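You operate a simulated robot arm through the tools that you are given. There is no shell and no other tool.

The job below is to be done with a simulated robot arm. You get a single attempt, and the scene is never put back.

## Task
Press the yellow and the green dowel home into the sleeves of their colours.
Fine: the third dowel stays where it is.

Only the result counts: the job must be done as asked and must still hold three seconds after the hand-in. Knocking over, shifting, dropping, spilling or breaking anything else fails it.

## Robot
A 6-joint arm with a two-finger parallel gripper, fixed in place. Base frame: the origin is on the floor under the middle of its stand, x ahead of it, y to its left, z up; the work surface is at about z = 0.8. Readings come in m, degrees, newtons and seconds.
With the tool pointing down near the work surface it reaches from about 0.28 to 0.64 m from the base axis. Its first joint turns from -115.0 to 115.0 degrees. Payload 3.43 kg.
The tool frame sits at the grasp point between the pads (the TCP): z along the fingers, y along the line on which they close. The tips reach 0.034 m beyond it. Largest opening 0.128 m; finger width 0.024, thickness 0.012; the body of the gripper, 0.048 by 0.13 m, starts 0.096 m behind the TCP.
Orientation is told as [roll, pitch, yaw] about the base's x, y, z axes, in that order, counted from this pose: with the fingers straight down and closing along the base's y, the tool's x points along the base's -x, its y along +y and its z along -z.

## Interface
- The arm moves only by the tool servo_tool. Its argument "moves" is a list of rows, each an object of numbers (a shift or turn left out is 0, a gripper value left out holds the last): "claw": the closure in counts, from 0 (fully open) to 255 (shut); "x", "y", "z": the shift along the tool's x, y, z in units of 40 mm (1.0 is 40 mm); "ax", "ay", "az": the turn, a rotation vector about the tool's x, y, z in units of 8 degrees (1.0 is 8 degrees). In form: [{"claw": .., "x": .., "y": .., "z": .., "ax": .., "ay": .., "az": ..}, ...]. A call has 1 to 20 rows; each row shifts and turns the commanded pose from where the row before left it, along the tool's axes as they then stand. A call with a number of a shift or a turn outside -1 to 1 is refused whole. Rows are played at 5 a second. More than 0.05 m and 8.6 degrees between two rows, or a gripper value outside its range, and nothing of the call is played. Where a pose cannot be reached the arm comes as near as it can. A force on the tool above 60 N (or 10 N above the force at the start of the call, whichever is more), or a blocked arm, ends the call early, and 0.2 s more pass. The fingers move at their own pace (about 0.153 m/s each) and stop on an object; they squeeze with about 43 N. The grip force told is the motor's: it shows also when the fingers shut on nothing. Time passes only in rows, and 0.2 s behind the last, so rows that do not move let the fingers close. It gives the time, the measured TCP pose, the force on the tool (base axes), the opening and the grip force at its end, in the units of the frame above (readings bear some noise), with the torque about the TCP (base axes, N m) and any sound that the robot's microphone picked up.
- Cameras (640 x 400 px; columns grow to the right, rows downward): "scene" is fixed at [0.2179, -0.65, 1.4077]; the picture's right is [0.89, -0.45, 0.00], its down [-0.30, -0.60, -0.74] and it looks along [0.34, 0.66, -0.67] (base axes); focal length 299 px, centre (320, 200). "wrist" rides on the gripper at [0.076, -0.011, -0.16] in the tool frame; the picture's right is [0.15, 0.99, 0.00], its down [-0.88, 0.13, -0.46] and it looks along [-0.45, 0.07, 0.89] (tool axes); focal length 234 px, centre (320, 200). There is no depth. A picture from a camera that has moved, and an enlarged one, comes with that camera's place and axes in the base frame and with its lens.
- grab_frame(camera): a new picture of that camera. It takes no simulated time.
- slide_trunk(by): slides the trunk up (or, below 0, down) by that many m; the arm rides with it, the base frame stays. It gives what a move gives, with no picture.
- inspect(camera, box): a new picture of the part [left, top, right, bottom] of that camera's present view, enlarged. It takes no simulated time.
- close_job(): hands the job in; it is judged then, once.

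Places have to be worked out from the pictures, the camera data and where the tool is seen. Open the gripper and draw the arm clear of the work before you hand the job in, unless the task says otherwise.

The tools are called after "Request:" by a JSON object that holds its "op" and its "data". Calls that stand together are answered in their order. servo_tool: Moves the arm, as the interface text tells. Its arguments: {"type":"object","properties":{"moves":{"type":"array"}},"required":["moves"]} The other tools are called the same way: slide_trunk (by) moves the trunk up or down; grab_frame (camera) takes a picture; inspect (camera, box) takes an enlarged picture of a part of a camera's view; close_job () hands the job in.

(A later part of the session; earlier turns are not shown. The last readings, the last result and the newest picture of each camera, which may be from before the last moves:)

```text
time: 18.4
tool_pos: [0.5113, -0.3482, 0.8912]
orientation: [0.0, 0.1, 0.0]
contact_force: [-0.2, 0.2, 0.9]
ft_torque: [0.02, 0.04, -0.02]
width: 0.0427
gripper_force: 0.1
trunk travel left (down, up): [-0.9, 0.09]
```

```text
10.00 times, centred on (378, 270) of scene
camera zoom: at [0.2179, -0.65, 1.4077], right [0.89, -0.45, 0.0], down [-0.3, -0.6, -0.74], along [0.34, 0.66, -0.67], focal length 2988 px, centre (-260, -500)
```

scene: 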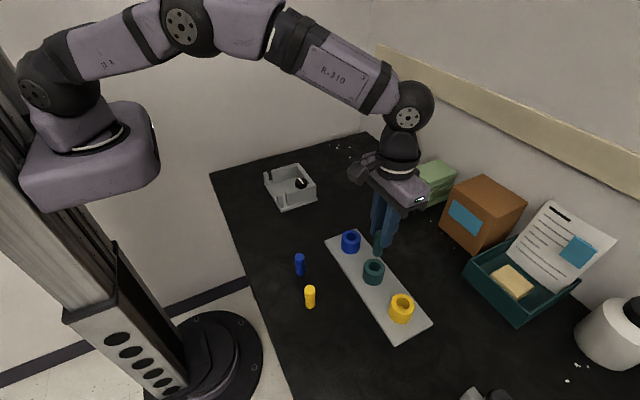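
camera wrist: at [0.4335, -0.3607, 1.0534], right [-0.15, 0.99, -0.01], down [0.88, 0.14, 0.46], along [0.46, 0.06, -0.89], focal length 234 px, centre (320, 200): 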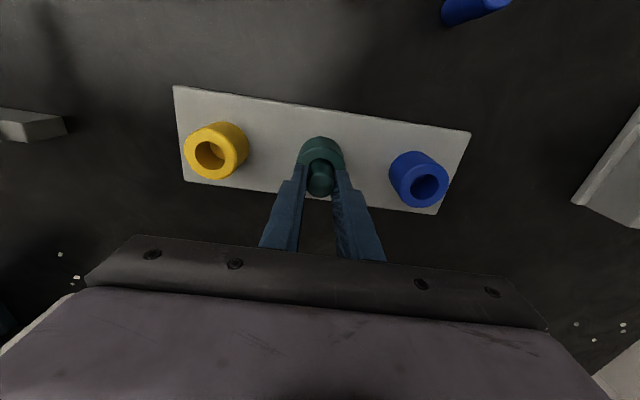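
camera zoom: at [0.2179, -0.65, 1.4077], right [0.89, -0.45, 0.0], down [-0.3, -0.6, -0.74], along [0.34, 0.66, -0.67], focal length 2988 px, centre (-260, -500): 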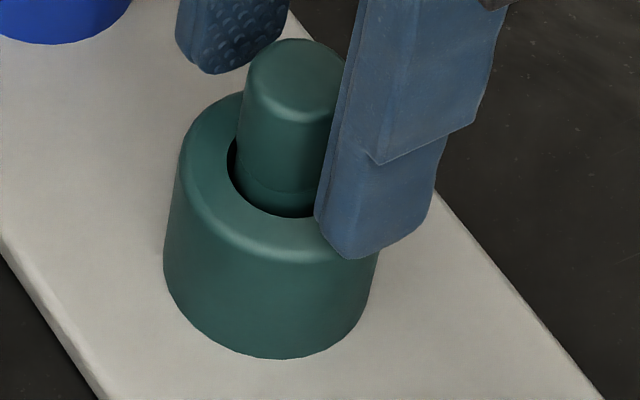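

Released with almost no reaction; the dowel stands in the sleeve. I'll zoom in without the fingers in the way to measure how far it protrudes.

Request:
{"op": "inspect", "data": {"camera": "scene", "box": [356, 252, 388, 272]}}

Request:
{"op": "inspect", "data": {"camera": "wrist", "box": [288, 150, 352, 190]}}

```text
16.00 times, centred on (372, 262) of scene
camera zoom: at [0.2179, -0.65, 1.4077], right [0.89, -0.45, 0.0], down [-0.3, -0.6, -0.74], along [0.34, 0.66, -0.67], focal length 4781 px, centre (-512, -792)
```

zoom: 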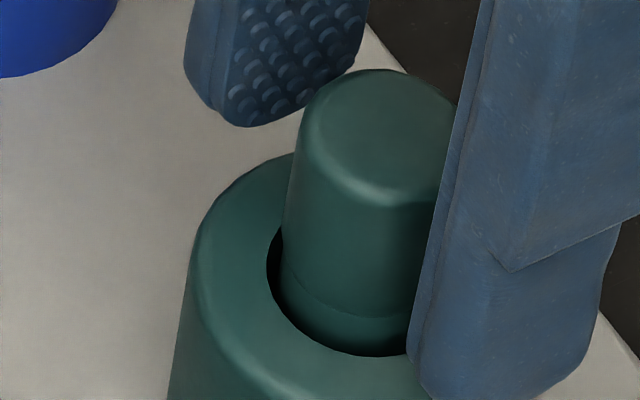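

```text
10.00 times, centred on (320, 170) of wrist
camera zoom: at [0.4365, -0.3611, 1.0516], right [-0.15, 0.99, 0.0], down [0.88, 0.13, 0.45], along [0.45, 0.07, -0.89], focal length 2342 px, centre (320, 500)
```

zoom: 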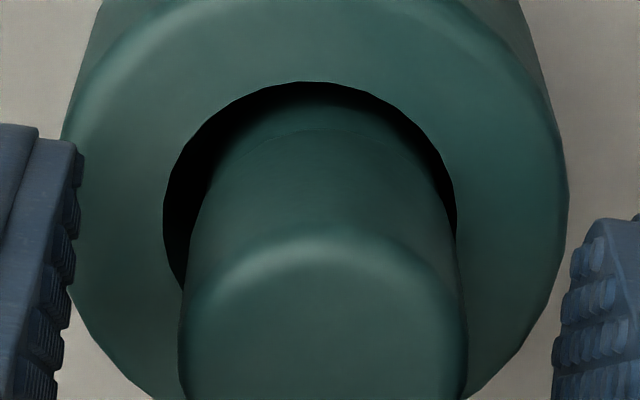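

The dowel stands upright and centred in the bore with its shoulder about 7 mm above the mouth, so it still has a few mm to go. I'll rise 50 mm, shut the fingers, and check the alignment over its top.

Request:
{"op": "servo_tool", "data": {"moves": [{"z": -0.4}, {"z": -0.45}, {"z": -0.4}, {"claw": 255}, {}, {}]}}

Request:
{"op": "inspect", "data": {"camera": "wrist", "box": [272, 135, 368, 195]}}

Request:
{"op": "inspect", "data": {"camera": "scene", "box": [340, 225, 420, 275]}}

```text
time: 19.8
tool_pos: [0.5132, -0.3473, 0.9423]
orientation: [0.0, 0.0, 0.1]
contact_force: [-0.6, -0.5, 0.0]
ft_torque: [-0.01, 0.01, -0.01]
width: 0.0
gripper_force: 33.1
trunk travel left (down, up): [-0.9, 0.09]
```

```text
6.67 times, centred on (320, 165) of wrist
camera zoom: at [0.4378, -0.3611, 1.1022], right [-0.15, 0.99, 0.0], down [0.88, 0.13, 0.46], along [0.45, 0.07, -0.89], focal length 1561 px, centre (320, 433)
```

zoom: 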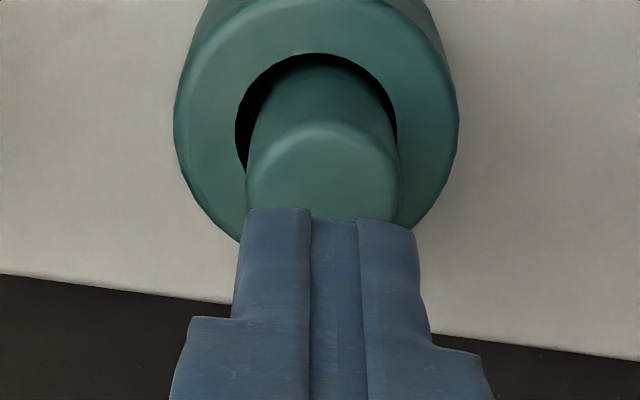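

```text
8.00 times, centred on (380, 250) of scene
camera zoom: at [0.2179, -0.65, 1.4077], right [0.89, -0.45, 0.0], down [-0.3, -0.6, -0.74], along [0.34, 0.66, -0.67], focal length 2390 px, centre (-160, -200)
```

zoom: 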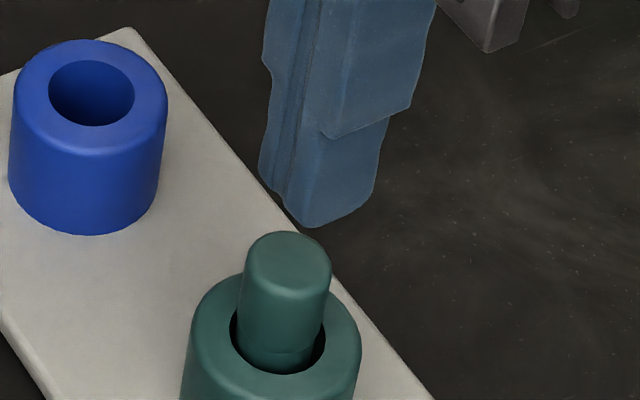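

The closed tips are about 2 mm too far in +x over the dowel's top. I'll correct that, lower until light contact (expected near TCP z 0.912), and press a little.

Request:
{"op": "servo_tool", "data": {"moves": [{"x": 0.04, "y": 0.015}, {"z": 0.3}, {"z": 0.3}, {"z": 0.1}, {"z": 0.1}, {"z": 0.1}, {}]}}

Request:
{"op": "inspect", "data": {"camera": "wrist", "box": [272, 135, 368, 195]}}

Request:
{"op": "inspect", "data": {"camera": "scene", "box": [340, 235, 420, 285]}}

```text
time: 21.4
tool_pos: [0.5098, -0.3479, 0.9154]
orientation: [-0.6, -0.8, 0.1]
contact_force: [-2.2, 2.9, 45.3]
ft_torque: [0.16, 0.26, 0.0]
width: 0.0
gripper_force: 33.0
trunk travel left (down, up): [-0.9, 0.09]
```

```text
6.67 times, centred on (320, 165) of wrist
camera zoom: at [0.4326, -0.3591, 1.0744], right [-0.15, 0.99, -0.01], down [0.87, 0.14, 0.47], along [0.46, 0.06, -0.88], focal length 1561 px, centre (320, 433)
```

zoom: 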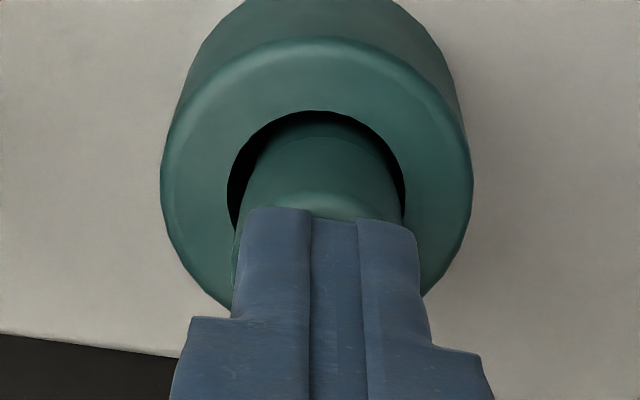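

```text
8.00 times, centred on (380, 260) of scene
camera zoom: at [0.2179, -0.65, 1.4077], right [0.89, -0.45, 0.0], down [-0.3, -0.6, -0.74], along [0.34, 0.66, -0.67], focal length 2390 px, centre (-160, -280)
```

zoom: 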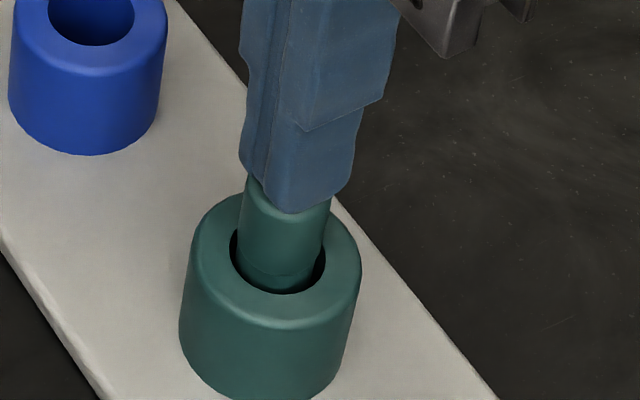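

Contact is made and about 45 N acts on the dowel's top, with no movement yet. I'll increase the press gently toward 58 N.

Request:
{"op": "servo_tool", "data": {"moves": [{"z": 0.03}, {"z": 0.03}, {"z": 0.03}, {}, {}]}}

Request:
{"op": "inspect", "data": {"camera": "scene", "box": [340, 235, 420, 285]}}

```text
time: 22.6
tool_pos: [0.5105, -0.3489, 0.9153]
orientation: [-0.9, -1.0, 0.2]
contact_force: [-5.8, 5.2, 59.4]
ft_torque: [0.26, 0.62, -0.02]
width: 0.0
gripper_force: 33.2
trunk travel left (down, up): [-0.9, 0.09]
```

```text
8.00 times, centred on (380, 260) of scene
camera zoom: at [0.2179, -0.65, 1.4077], right [0.89, -0.45, 0.0], down [-0.3, -0.6, -0.74], along [0.34, 0.66, -0.67], focal length 2390 px, centre (-160, -280)
```

zoom: 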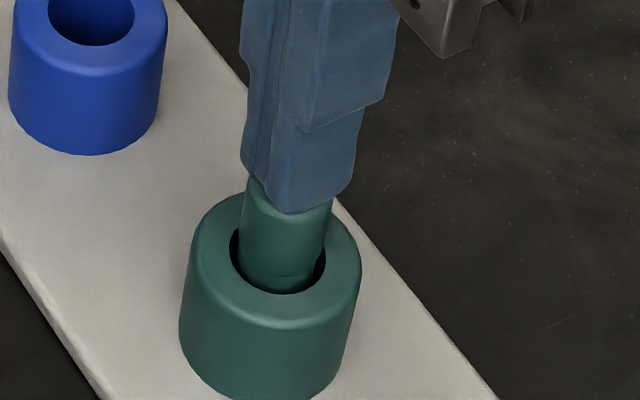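

At 59 N the tips did not go lower (TCP z still 0.915), so this looks like a hard stop. I'll zoom in to compare the shoulder line with the earlier view.

Request:
{"op": "inspect", "data": {"camera": "scene", "box": [356, 252, 388, 272]}}

Request:
{"op": "inspect", "data": {"camera": "wrist", "box": [288, 140, 352, 180]}}

```text
16.00 times, centred on (372, 262) of scene
camera zoom: at [0.2179, -0.65, 1.4077], right [0.89, -0.45, 0.0], down [-0.3, -0.6, -0.74], along [0.34, 0.66, -0.67], focal length 4781 px, centre (-512, -792)
```

zoom: 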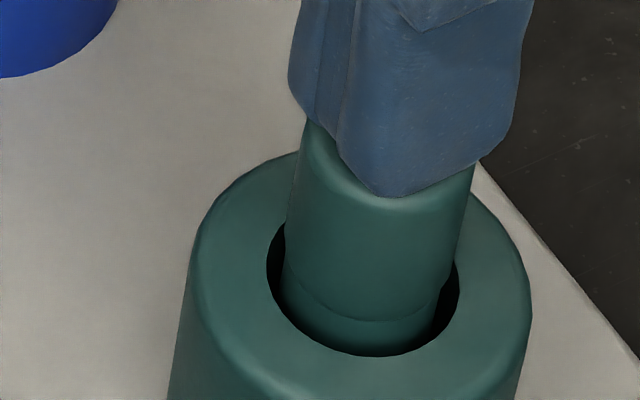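

```text
10.00 times, centred on (320, 160) of wrist
camera zoom: at [0.4318, -0.3586, 1.074], right [-0.15, 0.99, -0.02], down [0.87, 0.14, 0.47], along [0.47, 0.05, -0.88], focal length 2342 px, centre (320, 600)
```

zoom: 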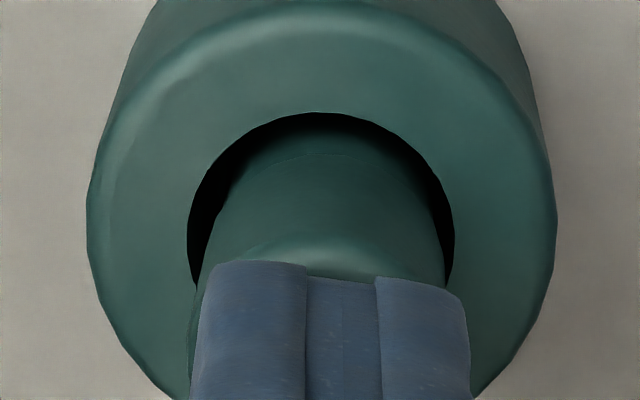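

The picture is unchanged under 59 N: the shoulder stands 6–7 mm above the mouth, and this is a hard stop short of where the visible floor should be. Rather than force it, I'll back off, open and re-grip the dowel, then draw it out so I can look into the green bore.

Request:
{"op": "servo_tool", "data": {"moves": [{"z": -0.3}, {"z": -0.4}, {"z": -0.4}, {"claw": 165}, {}, {}]}}

Request:
{"op": "inspect", "data": {"camera": "wrist", "box": [256, 120, 384, 200]}}

Request:
{"op": "inspect", "data": {"camera": "scene", "box": [356, 252, 388, 272]}}

```text
time: 24.0
tool_pos: [0.5097, -0.3483, 0.9452]
orientation: [0.0, 0.0, 0.1]
contact_force: [0.1, -0.4, -0.3]
ft_torque: [0.0, 0.0, 0.02]
width: 0.0453
gripper_force: 0.0
trunk travel left (down, up): [-0.9, 0.09]
```

```text
5.00 times, centred on (320, 160) of wrist
camera zoom: at [0.4356, -0.3603, 1.1066], right [-0.15, 0.99, 0.0], down [0.88, 0.13, 0.46], along [0.45, 0.07, -0.89], focal length 1171 px, centre (320, 400)
```

zoom: 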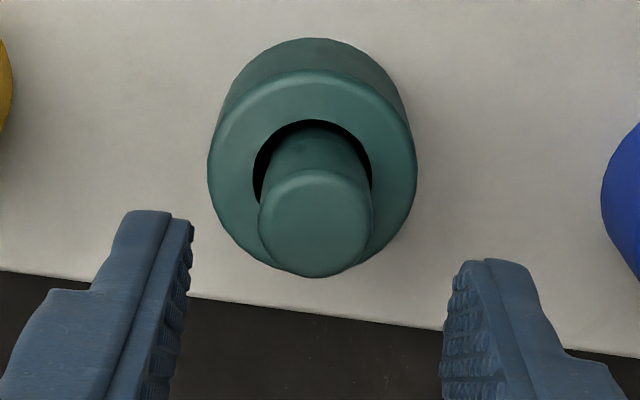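

```text
16.00 times, centred on (372, 262) of scene
camera zoom: at [0.2179, -0.65, 1.4077], right [0.89, -0.45, 0.0], down [-0.3, -0.6, -0.74], along [0.34, 0.66, -0.67], focal length 4781 px, centre (-512, -792)
```

zoom: 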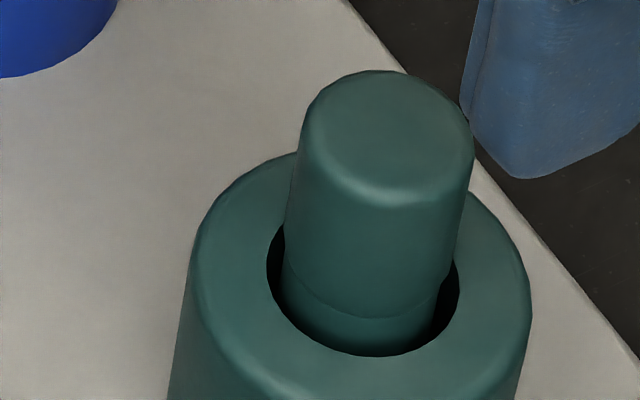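

The dowel protrudes about 31 mm, so it is roughly 28 mm deep, 3–4 mm short of the visible floor, and well centred. I'll lower the open fingers around it, grip a bit deeper, and check.

Request:
{"op": "servo_tool", "data": {"moves": [{"y": -0.015, "z": 0.4}, {"z": 0.4}, {"z": 0.4}, {"z": 0.25}, {"claw": 195}, {"claw": 205}, {"claw": 255}, {}, {}]}}

Request:
{"op": "inspect", "data": {"camera": "wrist", "box": [272, 135, 368, 195]}}

```text
time: 26.0
tool_pos: [0.5091, -0.3496, 0.8884]
orientation: [0.0, 0.1, 0.1]
contact_force: [0.9, -4.0, -0.1]
ft_torque: [-0.19, -0.03, 0.0]
width: 0.0216
gripper_force: 43.1
trunk travel left (down, up): [-0.9, 0.09]
```

```text
6.67 times, centred on (320, 165) of wrist
camera zoom: at [0.4349, -0.3607, 1.0472], right [-0.15, 0.99, 0.0], down [0.88, 0.13, 0.46], along [0.45, 0.07, -0.89], focal length 1561 px, centre (320, 433)
```

zoom: 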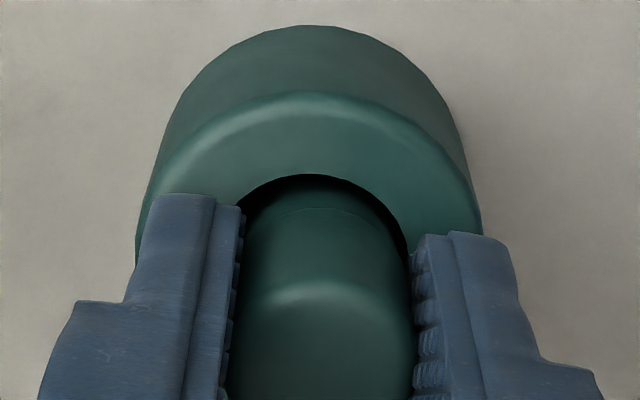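

The grip is on again, and there is a 4 N sideways reaction, so the dowel is held laterally rather than just standing. I'll pull up a few mm in small steps and read the force to learn how tightly it sits.

Request:
{"op": "servo_tool", "data": {"moves": [{"z": -0.04}, {"z": -0.04}, {}]}}

Request:
{"op": "inspect", "data": {"camera": "wrist", "box": [272, 135, 368, 195]}}

```text
time: 26.8
tool_pos: [0.5098, -0.3488, 0.891]
orientation: [0.0, 0.1, 0.2]
contact_force: [-1.9, -3.8, -1.6]
ft_torque: [-0.16, 0.0, -0.01]
width: 0.0217
gripper_force: 43.1
trunk travel left (down, up): [-0.9, 0.09]
```

```text
6.67 times, centred on (320, 165) of wrist
camera zoom: at [0.4359, -0.3609, 1.0507], right [-0.15, 0.99, 0.0], down [0.88, 0.13, 0.45], along [0.45, 0.07, -0.89], focal length 1561 px, centre (320, 433)
```

zoom: 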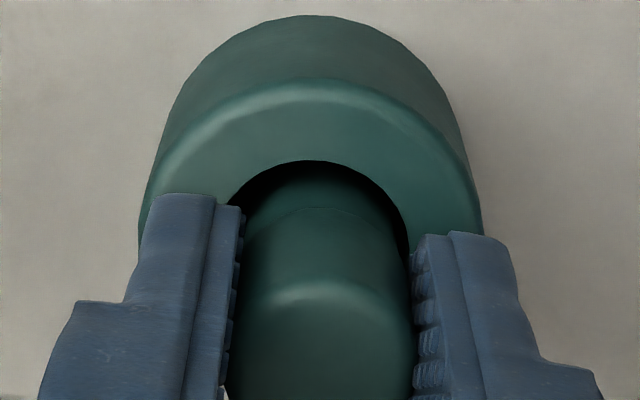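

The dowel lifts freely with the hand; only a sideways touch on the +y side remains, so nothing is gripping it. I'll draw it fully out of the bore and step it aside to look straight into the green sleeve.

Request:
{"op": "servo_tool", "data": {"moves": [{"z": -0.3}, {"z": -0.6}, {"z": -0.8}, {"z": -0.6}, {"x": -0.5, "y": 0.4}, {"x": -0.5, "y": 0.4}, {}, {}]}}

Request:
{"op": "grab_frame", "data": {"camera": "wrist"}}

Request:
{"op": "inspect", "data": {"camera": "scene", "box": [356, 257, 388, 277]}}

```text
time: 28.6
tool_pos: [0.5525, -0.3146, 0.9853]
orientation: [0.0, 0.1, 0.1]
contact_force: [-0.1, -0.2, -1.1]
ft_torque: [-0.03, -0.05, -0.02]
width: 0.0213
gripper_force: 42.4
trunk travel left (down, up): [-0.9, 0.09]
```

```text
taken
camera wrist: at [0.4769, -0.3274, 1.1446], right [-0.15, 0.99, 0.0], down [0.88, 0.13, 0.45], along [0.45, 0.07, -0.89], focal length 234 px, centre (320, 200)
```

wrist: 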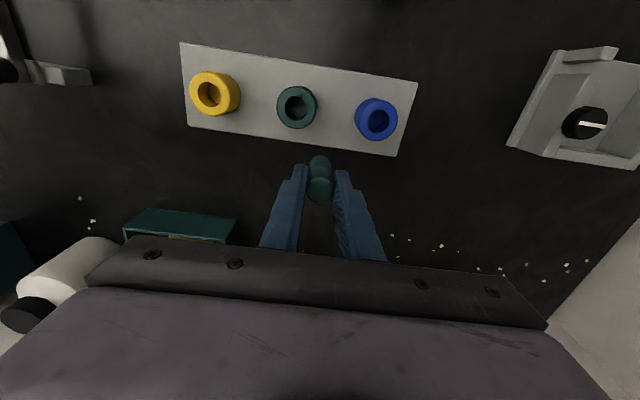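

```text
16.00 times, centred on (372, 267) of scene
camera zoom: at [0.2179, -0.65, 1.4077], right [0.89, -0.45, 0.0], down [-0.3, -0.6, -0.74], along [0.34, 0.66, -0.67], focal length 4781 px, centre (-512, -872)
```

zoom: 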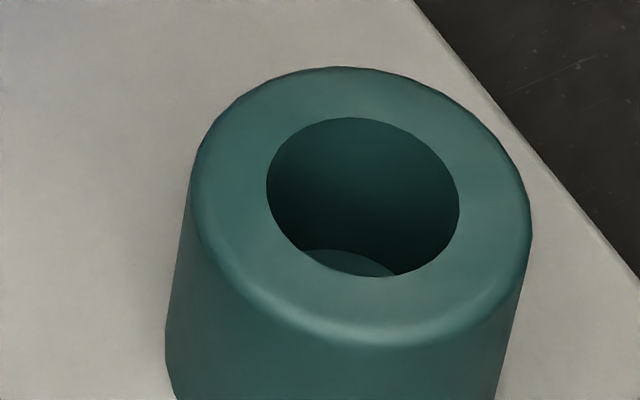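

The bore looks round, open and about 31.6 mm deep from the scene camera. I'll look into it from the wrist camera, and at the dowel's lower end too.

Request:
{"op": "inspect", "data": {"camera": "wrist", "box": [272, 92, 320, 122]}}

Request:
{"op": "inspect", "data": {"camera": "wrist", "box": [288, 145, 352, 185]}}

Request:
{"op": "inspect", "data": {"camera": "scene", "box": [372, 205, 436, 245]}}

Request:
{"op": "inspect", "data": {"camera": "wrist", "box": [352, 100, 400, 130]}}

Request:
{"op": "inspect", "data": {"camera": "wrist", "box": [190, 78, 238, 108]}}

```text
13.33 times, centred on (296, 107) of wrist
camera zoom: at [0.4769, -0.3274, 1.1446], right [-0.15, 0.99, 0.0], down [0.88, 0.13, 0.45], along [0.45, 0.07, -0.89], focal length 3122 px, centre (640, 1440)
```

zoom: 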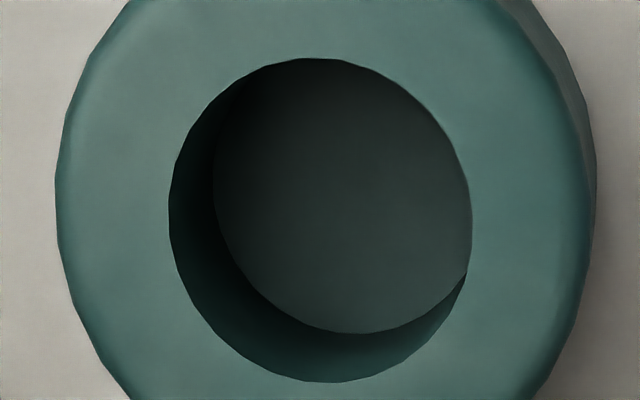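

```text
10.00 times, centred on (320, 165) of wrist
camera zoom: at [0.4769, -0.3274, 1.1446], right [-0.15, 0.99, 0.0], down [0.88, 0.13, 0.45], along [0.45, 0.07, -0.89], focal length 2342 px, centre (320, 550)
```

zoom: 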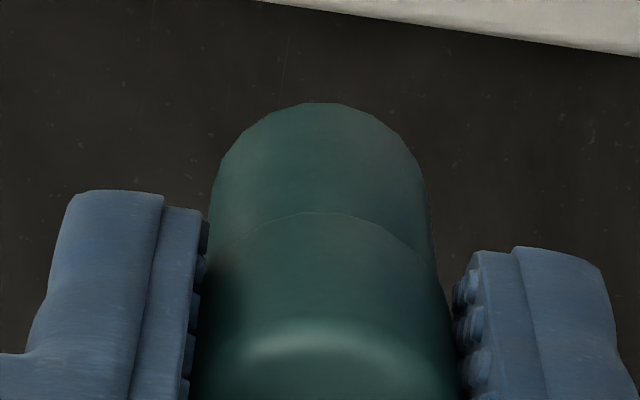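

```text
10.00 times, centred on (404, 225) of scene
camera zoom: at [0.2179, -0.65, 1.4077], right [0.89, -0.45, 0.0], down [-0.3, -0.6, -0.74], along [0.34, 0.66, -0.67], focal length 2988 px, centre (-520, -50)
```

zoom: 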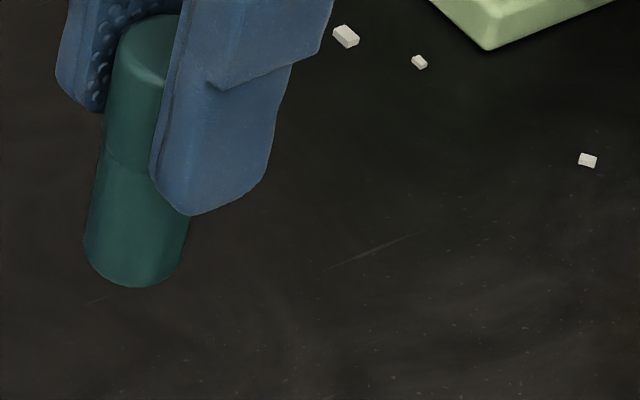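

```text
13.33 times, centred on (376, 115) of wrist
camera zoom: at [0.4769, -0.3274, 1.1446], right [-0.15, 0.99, 0.0], down [0.88, 0.13, 0.45], along [0.45, 0.07, -0.89], focal length 3122 px, centre (-427, 1333)
```

zoom: 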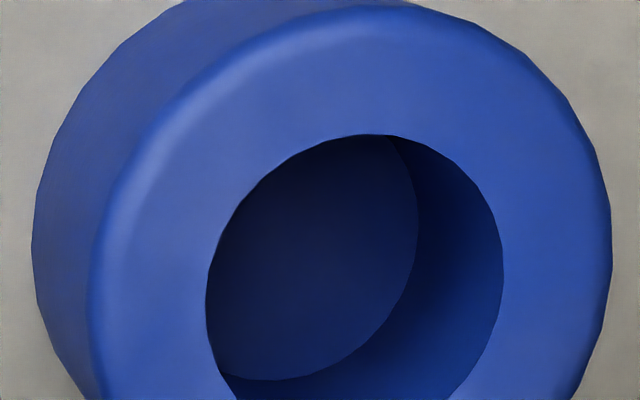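

```text
13.33 times, centred on (214, 93) of wrist
camera zoom: at [0.4769, -0.3274, 1.1446], right [-0.15, 0.99, 0.0], down [0.88, 0.13, 0.45], along [0.45, 0.07, -0.89], focal length 3122 px, centre (1733, 1627)
```

zoom: 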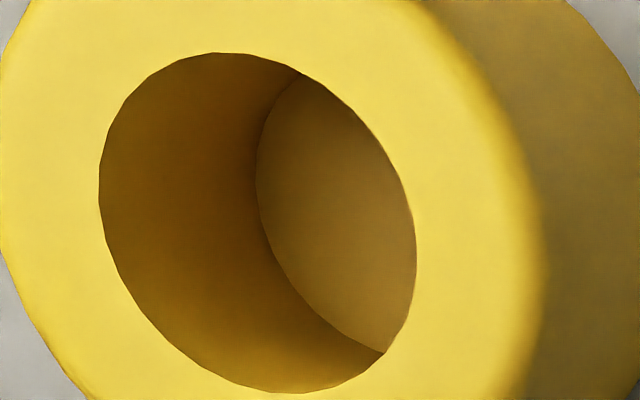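

The bore is clean and flat-floored, so whether 28 mm is really the floor hinges on the sleeve's height. I'll measure it by touch: carry the held dowel over the rim on the +y side and lower it gently until its bottom just touches the sleeve's top.

Request:
{"op": "servo_tool", "data": {"moves": [{"x": 0.53, "y": -0.2}, {"x": 0.53, "y": -0.2}, {}, {"z": 0.5}, {"z": 0.5}, {"z": 0.4}, {}, {}]}}

Request:
{"op": "inspect", "data": {"camera": "wrist", "box": [256, 120, 384, 200]}}

Request:
{"op": "inspect", "data": {"camera": "scene", "box": [340, 235, 420, 285]}}

```text
time: 30.4
tool_pos: [0.5065, -0.3335, 0.9302]
orientation: [0.0, 0.1, 0.1]
contact_force: [0.4, 0.2, -0.9]
ft_torque: [0.02, 0.03, 0.02]
width: 0.0215
gripper_force: 42.6
trunk travel left (down, up): [-0.9, 0.09]
```

```text
5.00 times, centred on (320, 160) of wrist
camera zoom: at [0.4314, -0.3468, 1.0897], right [-0.15, 0.99, 0.0], down [0.88, 0.13, 0.46], along [0.45, 0.07, -0.89], focal length 1171 px, centre (320, 400)
```

zoom: 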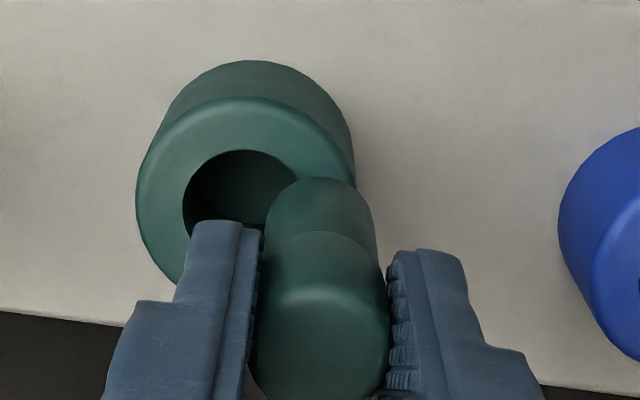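

```text
8.00 times, centred on (380, 260) of scene
camera zoom: at [0.2179, -0.65, 1.4077], right [0.89, -0.45, 0.0], down [-0.3, -0.6, -0.74], along [0.34, 0.66, -0.67], focal length 2390 px, centre (-160, -280)
```

zoom: 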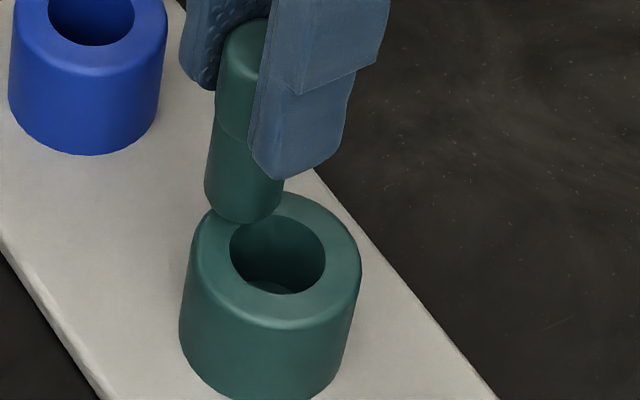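

The dowel's bottom is above the sleeve's rim on the +y side, clear of the bore's middle. I'll lower 8 mm, then go in finer steps while reading the force.

Request:
{"op": "servo_tool", "data": {"moves": [{"z": 0.1}, {"z": 0.1}, {}]}}

Request:
{"op": "servo_tool", "data": {"moves": [{"z": 0.03}, {}]}}

Request:
{"op": "servo_tool", "data": {"moves": [{"z": 0.03}, {}]}}

```text
time: 31.2
tool_pos: [0.5076, -0.3347, 0.921]
orientation: [0.0, 0.0, 0.1]
contact_force: [0.6, -0.2, -0.6]
ft_torque: [0.0, 0.03, -0.02]
width: 0.0215
gripper_force: 43.3
trunk travel left (down, up): [-0.9, 0.09]
```

```text
time: 31.8
tool_pos: [0.5077, -0.3332, 0.9195]
orientation: [0.0, 0.0, 0.0]
contact_force: [0.1, -0.2, -0.8]
ft_torque: [0.0, 0.04, 0.0]
width: 0.0217
gripper_force: 43.2
trunk travel left (down, up): [-0.9, 0.09]
```

```text
time: 32.4
tool_pos: [0.5082, -0.3341, 0.9194]
orientation: [-0.1, -0.1, 0.0]
contact_force: [-2.2, -0.7, 5.9]
ft_torque: [0.02, 0.15, 0.0]
width: 0.0212
gripper_force: 43.4
trunk travel left (down, up): [-0.9, 0.09]
```

Contact came on the last step (5.9 N). I'll read the exact camera height from a picture to fix the contact height.

Request:
{"op": "inspect", "data": {"camera": "wrist", "box": [256, 120, 384, 200]}}

Request:
{"op": "inspect", "data": {"camera": "scene", "box": [340, 240, 404, 280]}}

```text
5.00 times, centred on (320, 160) of wrist
camera zoom: at [0.4324, -0.3457, 1.0791], right [-0.15, 0.99, 0.0], down [0.88, 0.13, 0.46], along [0.45, 0.07, -0.89], focal length 1171 px, centre (320, 400)
```

zoom: 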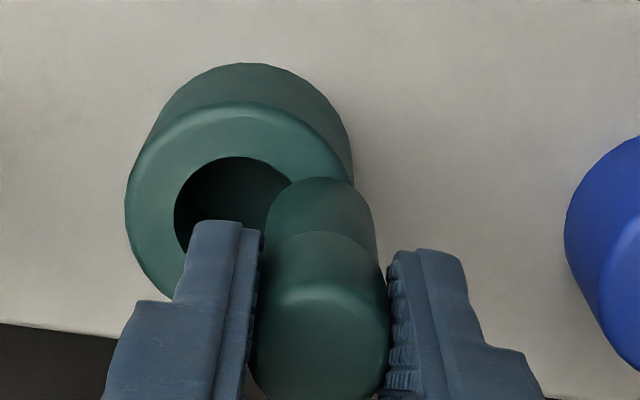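

```text
10.00 times, centred on (372, 260) of scene
camera zoom: at [0.2179, -0.65, 1.4077], right [0.89, -0.45, 0.0], down [-0.3, -0.6, -0.74], along [0.34, 0.66, -0.67], focal length 2988 px, centre (-200, -400)
```

zoom: 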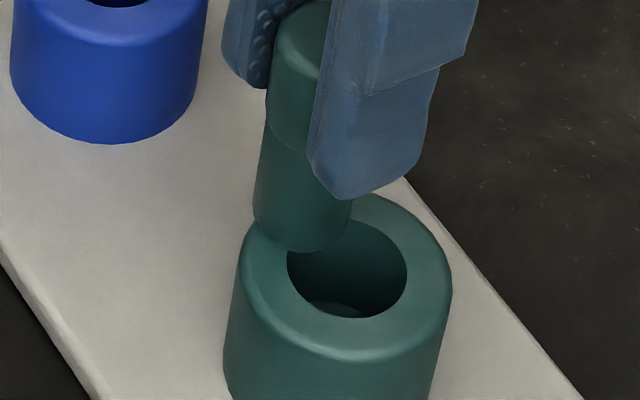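

The rim contact (TCP z 0.919) is 31.9 mm above where the dowel stopped in the bore (0.887), which equals the bore's full depth. So the dowel had been fully home, and the sleeve top is really at z≈0.850. I'll raise it, centre it on the mouth at (0.5105,-0.3506), and put it back in.

Request:
{"op": "servo_tool", "data": {"moves": [{"z": -0.25}, {"x": -0.03, "y": -0.2}, {"y": -0.2}, {}, {}]}}

Request:
{"op": "inspect", "data": {"camera": "wrist", "box": [272, 125, 368, 185]}}

Request:
{"op": "inspect", "data": {"camera": "scene", "box": [340, 240, 404, 280]}}

```text
time: 33.6
tool_pos: [0.5087, -0.3485, 0.9269]
orientation: [-0.1, 0.1, 0.1]
contact_force: [0.0, -0.7, -1.4]
ft_torque: [-0.03, 0.01, -0.04]
width: 0.0214
gripper_force: 43.0
trunk travel left (down, up): [-0.9, 0.09]
```

```text
6.67 times, centred on (320, 155) of wrist
camera zoom: at [0.4332, -0.3612, 1.0871], right [-0.15, 0.99, 0.0], down [0.88, 0.13, 0.46], along [0.45, 0.07, -0.89], focal length 1561 px, centre (320, 500)
```

zoom: 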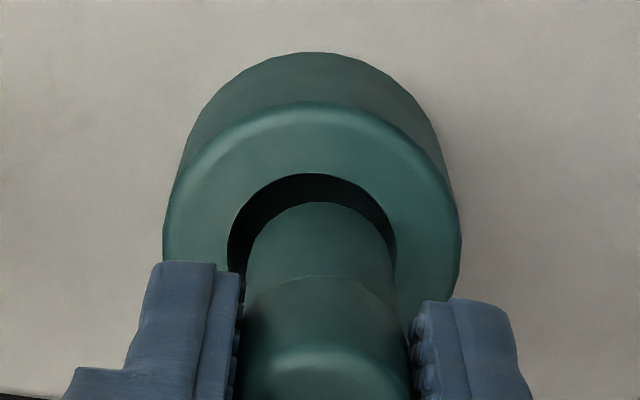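

```text
10.00 times, centred on (372, 260) of scene
camera zoom: at [0.2179, -0.65, 1.4077], right [0.89, -0.45, 0.0], down [-0.3, -0.6, -0.74], along [0.34, 0.66, -0.67], focal length 2988 px, centre (-200, -400)
```

zoom: 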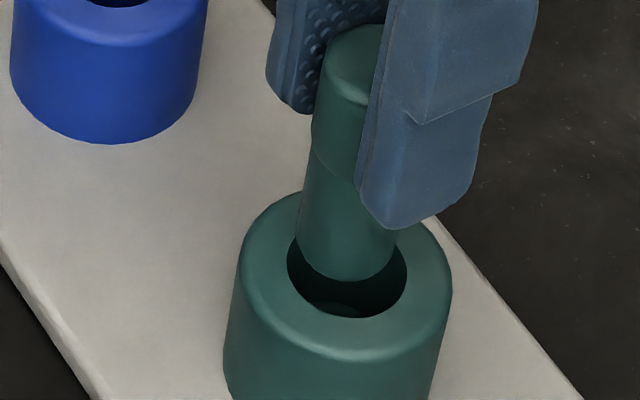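

Aligned in x; the dowel is about 1.1 mm too far toward +y. I'll correct that and lower it to just above the floor, with only light force since the fingertips will be near the rim.

Request:
{"op": "servo_tool", "data": {"moves": [{"y": -0.028}, {}, {"z": 0.25}, {"z": 0.25}, {"z": 0.25}, {"z": 0.15}, {}]}}

Request:
{"op": "inspect", "data": {"camera": "wrist", "box": [272, 135, 368, 195]}}

Request:
{"op": "inspect", "data": {"camera": "scene", "box": [340, 240, 404, 280]}}

```text
time: 35.2
tool_pos: [0.5087, -0.3512, 0.8912]
orientation: [0.0, 0.0, 0.0]
contact_force: [-0.5, -0.2, -0.5]
ft_torque: [-0.02, 0.04, 0.01]
width: 0.0218
gripper_force: 43.0
trunk travel left (down, up): [-0.9, 0.09]
```

```text
6.67 times, centred on (320, 165) of wrist
camera zoom: at [0.4334, -0.363, 1.0503], right [-0.15, 0.99, 0.0], down [0.88, 0.13, 0.46], along [0.45, 0.07, -0.89], focal length 1561 px, centre (320, 433)
```

zoom: 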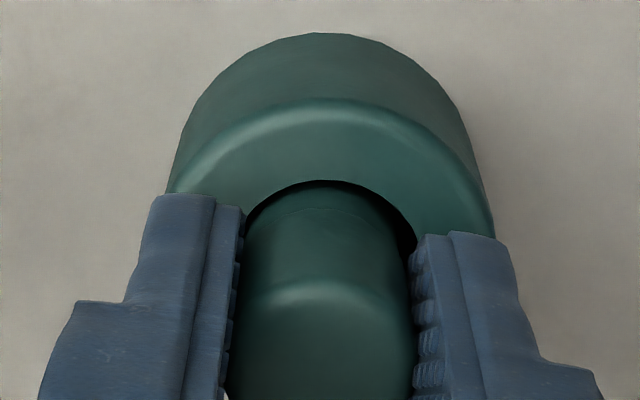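

```text
10.00 times, centred on (372, 260) of scene
camera zoom: at [0.2179, -0.65, 1.4077], right [0.89, -0.45, 0.0], down [-0.3, -0.6, -0.74], along [0.34, 0.66, -0.67], focal length 2988 px, centre (-200, -400)
```

zoom: 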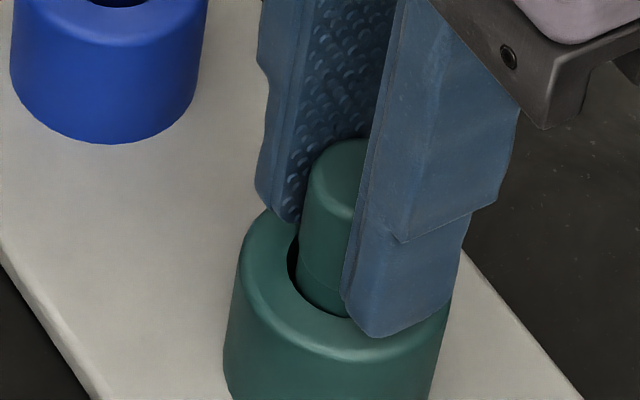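

No contact forces, and the dowel is about 3 mm above the floor. I'll lower the last 4 mm to feel the floor lightly.

Request:
{"op": "servo_tool", "data": {"moves": [{"z": 0.05}, {"z": 0.04}, {"z": 0.02}, {}]}}

Request:
{"op": "inspect", "data": {"camera": "wrist", "box": [272, 135, 368, 195]}}

```text
time: 36.2
tool_pos: [0.5088, -0.3499, 0.8864]
orientation: [-0.1, 0.0, 0.1]
contact_force: [0.2, -1.6, 1.6]
ft_torque: [-0.06, -0.02, 0.01]
width: 0.0216
gripper_force: 42.9
trunk travel left (down, up): [-0.9, 0.09]
```

```text
6.67 times, centred on (320, 165) of wrist
camera zoom: at [0.4334, -0.3619, 1.0471], right [-0.15, 0.99, 0.0], down [0.88, 0.13, 0.46], along [0.45, 0.07, -0.89], focal length 1561 px, centre (320, 433)
```

zoom: 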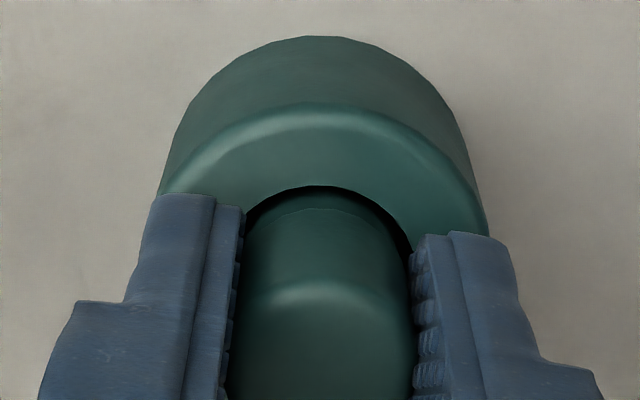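

At TCP z 0.887 the dowel just touches the floor, the same height as before. I'll release it, rise, shut the fingers and give it a firm push from above to be sure it is seated.

Request:
{"op": "servo_tool", "data": {"moves": [{"claw": 200}, {"claw": 165}, {}, {"z": -0.3}, {"z": -0.6}, {"z": -0.6}, {"claw": 255}, {}, {}]}}

Request:
{"op": "inspect", "data": {"camera": "wrist", "box": [272, 135, 368, 195]}}

Request:
{"op": "inspect", "data": {"camera": "scene", "box": [340, 240, 404, 280]}}

```text
time: 38.2
tool_pos: [0.5082, -0.3507, 0.9469]
orientation: [0.1, 0.0, 0.2]
contact_force: [0.3, -0.2, 0.3]
ft_torque: [0.02, -0.02, -0.01]
width: 0.0002
gripper_force: 32.6
trunk travel left (down, up): [-0.9, 0.09]
```

```text
6.67 times, centred on (320, 165) of wrist
camera zoom: at [0.4331, -0.3624, 1.1062], right [-0.15, 0.99, 0.0], down [0.88, 0.13, 0.46], along [0.45, 0.07, -0.89], focal length 1561 px, centre (320, 433)
```

zoom: 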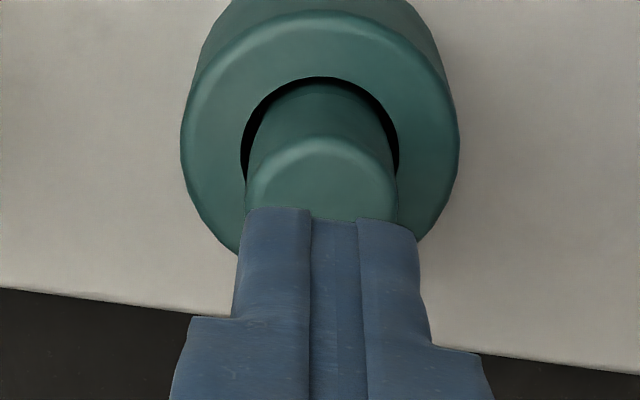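

```text
10.00 times, centred on (372, 260) of scene
camera zoom: at [0.2179, -0.65, 1.4077], right [0.89, -0.45, 0.0], down [-0.3, -0.6, -0.74], along [0.34, 0.66, -0.67], focal length 2988 px, centre (-200, -400)
```

zoom: 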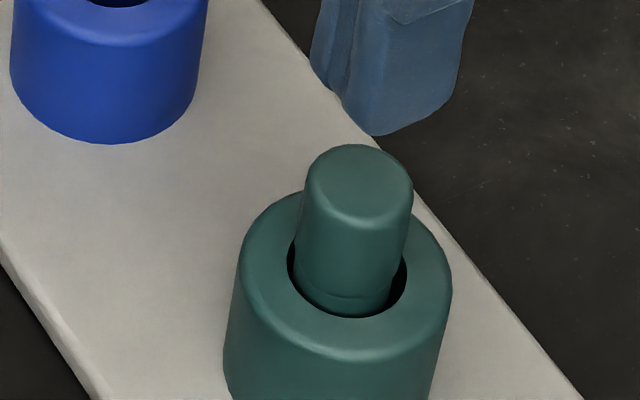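

The dowel stands upright in its sleeve. I'll nudge about 1 mm to sit over its centre, then press from above with roughly 25 N.

Request:
{"op": "servo_tool", "data": {"moves": [{"x": -0.03, "y": 0.024}, {"z": 0.3}, {"z": 0.3}, {"z": 0.1}, {"z": 0.1}, {"z": 0.1}, {}]}}

Request:
{"op": "inspect", "data": {"camera": "scene", "box": [340, 240, 404, 280]}}

```text
time: 39.8
tool_pos: [0.5112, -0.35, 0.9164]
orientation: [-0.4, -0.5, 0.0]
contact_force: [2.5, 3.1, 30.9]
ft_torque: [0.12, 0.12, -0.08]
width: 0.0001
gripper_force: 33.4
trunk travel left (down, up): [-0.9, 0.09]
heard: snap
```

```text
10.00 times, centred on (372, 260) of scene
camera zoom: at [0.2179, -0.65, 1.4077], right [0.89, -0.45, 0.0], down [-0.3, -0.6, -0.74], along [0.34, 0.66, -0.67], focal length 2988 px, centre (-200, -400)
```

zoom: 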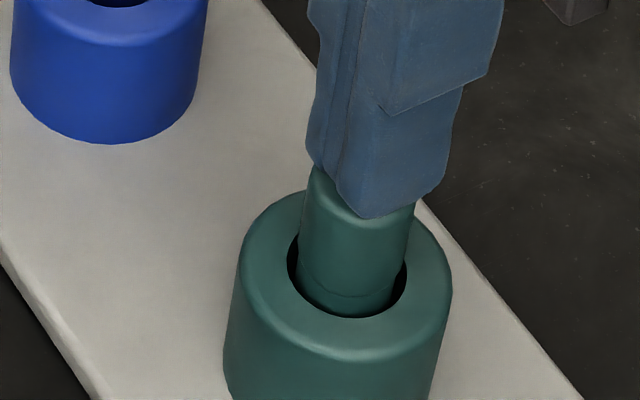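

The microphone heard a snap at about 31 N, which may be the seat engaging. I'll rise a little to unload and look closely at the dowel and sleeve from both cameras.

Request:
{"op": "servo_tool", "data": {"moves": [{"z": -0.2}, {"z": -0.4}, {"z": -0.4}, {}, {}]}}

Request:
{"op": "inspect", "data": {"camera": "wrist", "box": [272, 115, 368, 175]}}

Request:
{"op": "inspect", "data": {"camera": "scene", "box": [340, 240, 404, 280]}}

Request:
{"op": "inspect", "data": {"camera": "scene", "box": [356, 252, 388, 272]}}

```text
time: 41.0
tool_pos: [0.5138, -0.3473, 0.9481]
orientation: [0.0, 0.1, 0.1]
contact_force: [0.0, -0.3, -0.1]
ft_torque: [-0.01, 0.02, -0.01]
width: 0.0
gripper_force: 33.0
trunk travel left (down, up): [-0.9, 0.09]
```

```text
6.67 times, centred on (320, 145) of wrist
camera zoom: at [0.4375, -0.3594, 1.1083], right [-0.15, 0.99, 0.0], down [0.88, 0.13, 0.45], along [0.45, 0.07, -0.89], focal length 1561 px, centre (320, 567)
```

zoom: 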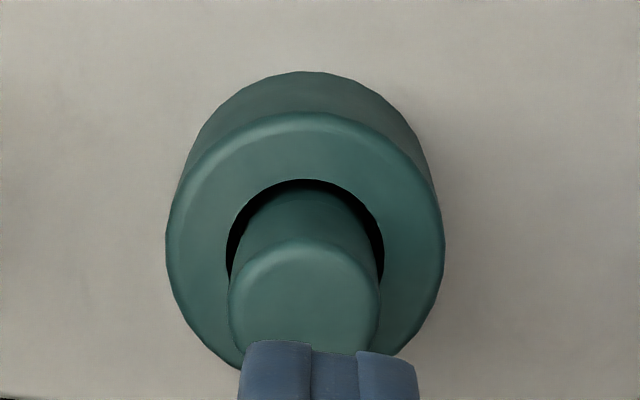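

```text
10.00 times, centred on (372, 260) of scene
camera zoom: at [0.2179, -0.65, 1.4077], right [0.89, -0.45, 0.0], down [-0.3, -0.6, -0.74], along [0.34, 0.66, -0.67], focal length 2988 px, centre (-200, -400)
```

zoom: 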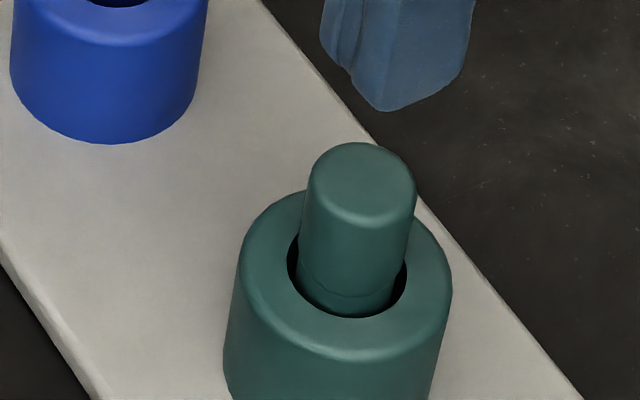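

```text
16.00 times, centred on (372, 262) of scene
camera zoom: at [0.2179, -0.65, 1.4077], right [0.89, -0.45, 0.0], down [-0.3, -0.6, -0.74], along [0.34, 0.66, -0.67], focal length 4781 px, centre (-512, -792)
```

zoom: 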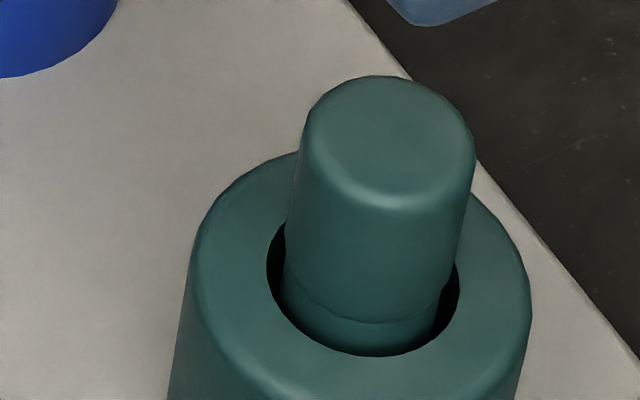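

The dowel is now about 1 mm lower than before the push and everything looks intact, so the snap was its seat engaging: green is home. Next is yellow, whose sleeve I place at (0.5105,-0.4506), 0.68 m out and beyond the stated reach. I'll test the reach with the empty hand at a safe height.

Request:
{"op": "servo_tool", "data": {"moves": [{"z": -0.6}, {"z": -0.6}, {"y": -0.6}, {"y": -0.65}, {"x": 0.07, "y": -0.65}, {"y": -0.65}, {}, {}]}}

Request:
{"op": "grab_frame", "data": {"camera": "wrist"}}

Request:
{"op": "grab_frame", "data": {"camera": "scene"}}

```text
time: 42.8
tool_pos: [0.4838, -0.4285, 0.9948]
orientation: [0.0, 0.0, 0.1]
contact_force: [-0.5, 0.6, 0.5]
ft_torque: [-0.01, 0.03, 0.02]
width: 0.0002
gripper_force: 32.9
out of reach, approached as far as the arm can: row 5, 6
trunk travel left (down, up): [-0.9, 0.09]
```

```text
taken
camera wrist: at [0.4098, -0.4407, 1.1538], right [-0.15, 0.99, 0.0], down [0.88, 0.13, 0.46], along [0.45, 0.07, -0.89], focal length 234 px, centre (320, 200)
```

wrist: 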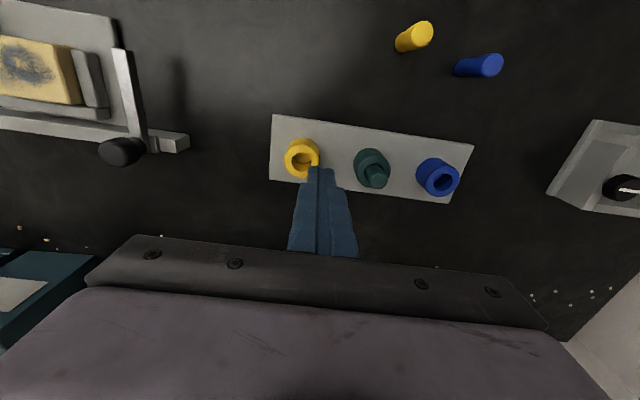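

```text
taken
```

scene: 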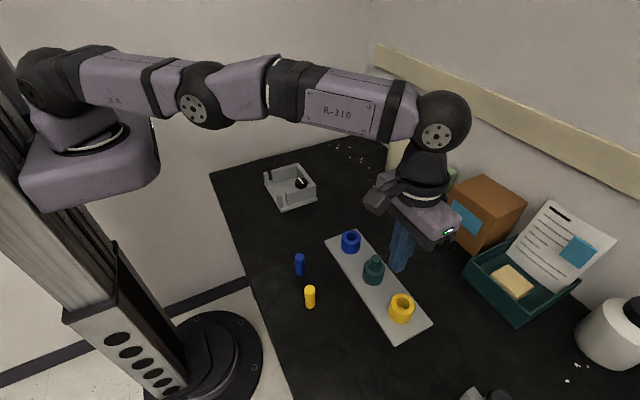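

The straight-down reach ends at about 0.65 m, with the arm already level, so the yellow sleeve at 0.68 m needs the tool leaned outward. I'll draw back, then turn the tool about -41° so the fingers close across the radial direction. After that I'll lean it about 13° outward so I can pick and place the dowel upright with the same lean.

Request:
{"op": "servo_tool", "data": {"moves": [{"claw": 165, "x": 0.55, "y": 0.3}, {"x": 0.55, "y": 0.3}, {"x": 0.55, "y": 0.3}, {"x": 0.55, "y": 0.3}, {}, {}]}}

```text
time: 44.2
tool_pos: [0.3956, -0.3783, 0.9977]
orientation: [0.0, 0.0, 0.1]
contact_force: [0.1, 0.0, 1.1]
ft_torque: [-0.01, 0.01, -0.01]
width: 0.0451
gripper_force: 0.1
trunk travel left (down, up): [-0.9, 0.09]
```

The tool is at (0.396,-0.378,0.998), clear of everything. Now I'll turn it -41° about the vertical and lean it 13° outward, in place.

Request:
{"op": "servo_tool", "data": {"moves": [{"az": 0.85}, {"az": 0.85}, {"az": 0.85}, {"az": 0.85}, {"az": 0.86}, {"az": 0.865}, {"ay": -0.81}, {"ay": -0.815}, {}, {}]}}

Request:
{"op": "grab_frame", "data": {"camera": "wrist"}}

Request:
{"op": "grab_frame", "data": {"camera": "scene"}}

```text
time: 46.4
tool_pos: [0.3961, -0.3793, 0.9965]
orientation: [0.0, -13.1, -40.9]
contact_force: [0.1, 0.2, 0.6]
ft_torque: [0.01, 0.03, 0.01]
width: 0.0453
gripper_force: 0.0
trunk travel left (down, up): [-0.9, 0.09]
```

```text
taken
camera wrist: at [0.3063, -0.3168, 1.1354], right [0.54, 0.84, -0.03], down [0.66, -0.4, 0.64], along [0.53, -0.37, -0.77], focal length 234 px, centre (320, 200)
```

wrist: 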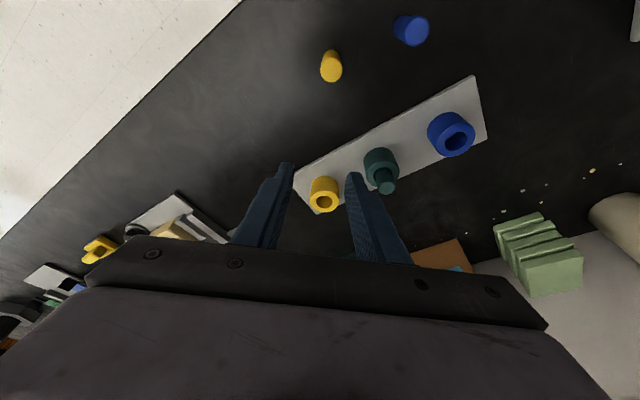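

```text
taken
```

scene: 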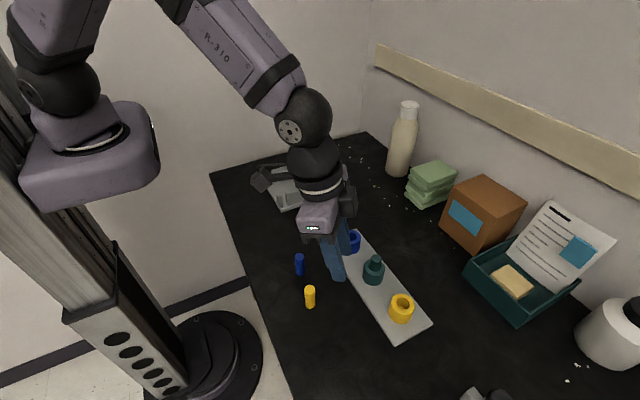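

The tool now leans 13° outward with yaw -41°. I'll zoom in on the yellow dowel to locate it precisely in this pose.

Request:
{"op": "inspect", "data": {"camera": "wrist", "box": [300, 45, 364, 85]}}

Request:
{"op": "inspect", "data": {"camera": "scene", "box": [284, 275, 348, 315]}}

```text
10.00 times, centred on (332, 65) of wrist
camera zoom: at [0.3063, -0.3168, 1.1354], right [0.54, 0.84, -0.03], down [0.66, -0.4, 0.64], along [0.53, -0.37, -0.77], focal length 2342 px, centre (200, 1550)
```

zoom: 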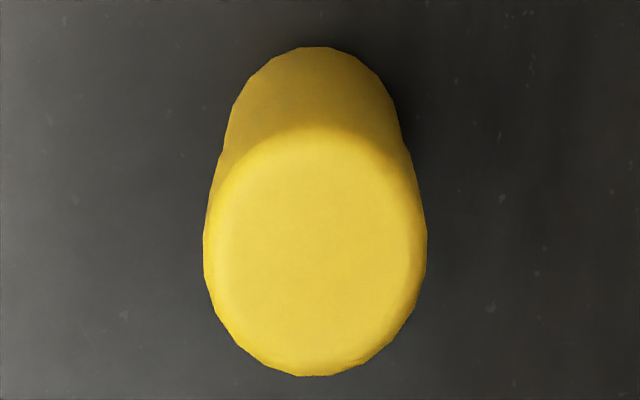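

```text
10.00 times, centred on (316, 295) of scene
camera zoom: at [0.2179, -0.65, 1.4077], right [0.89, -0.45, 0.0], down [-0.3, -0.6, -0.74], along [0.34, 0.66, -0.67], focal length 2988 px, centre (360, -750)
```

zoom: 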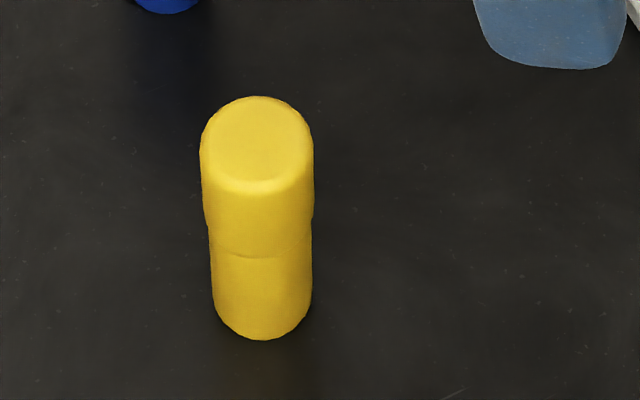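

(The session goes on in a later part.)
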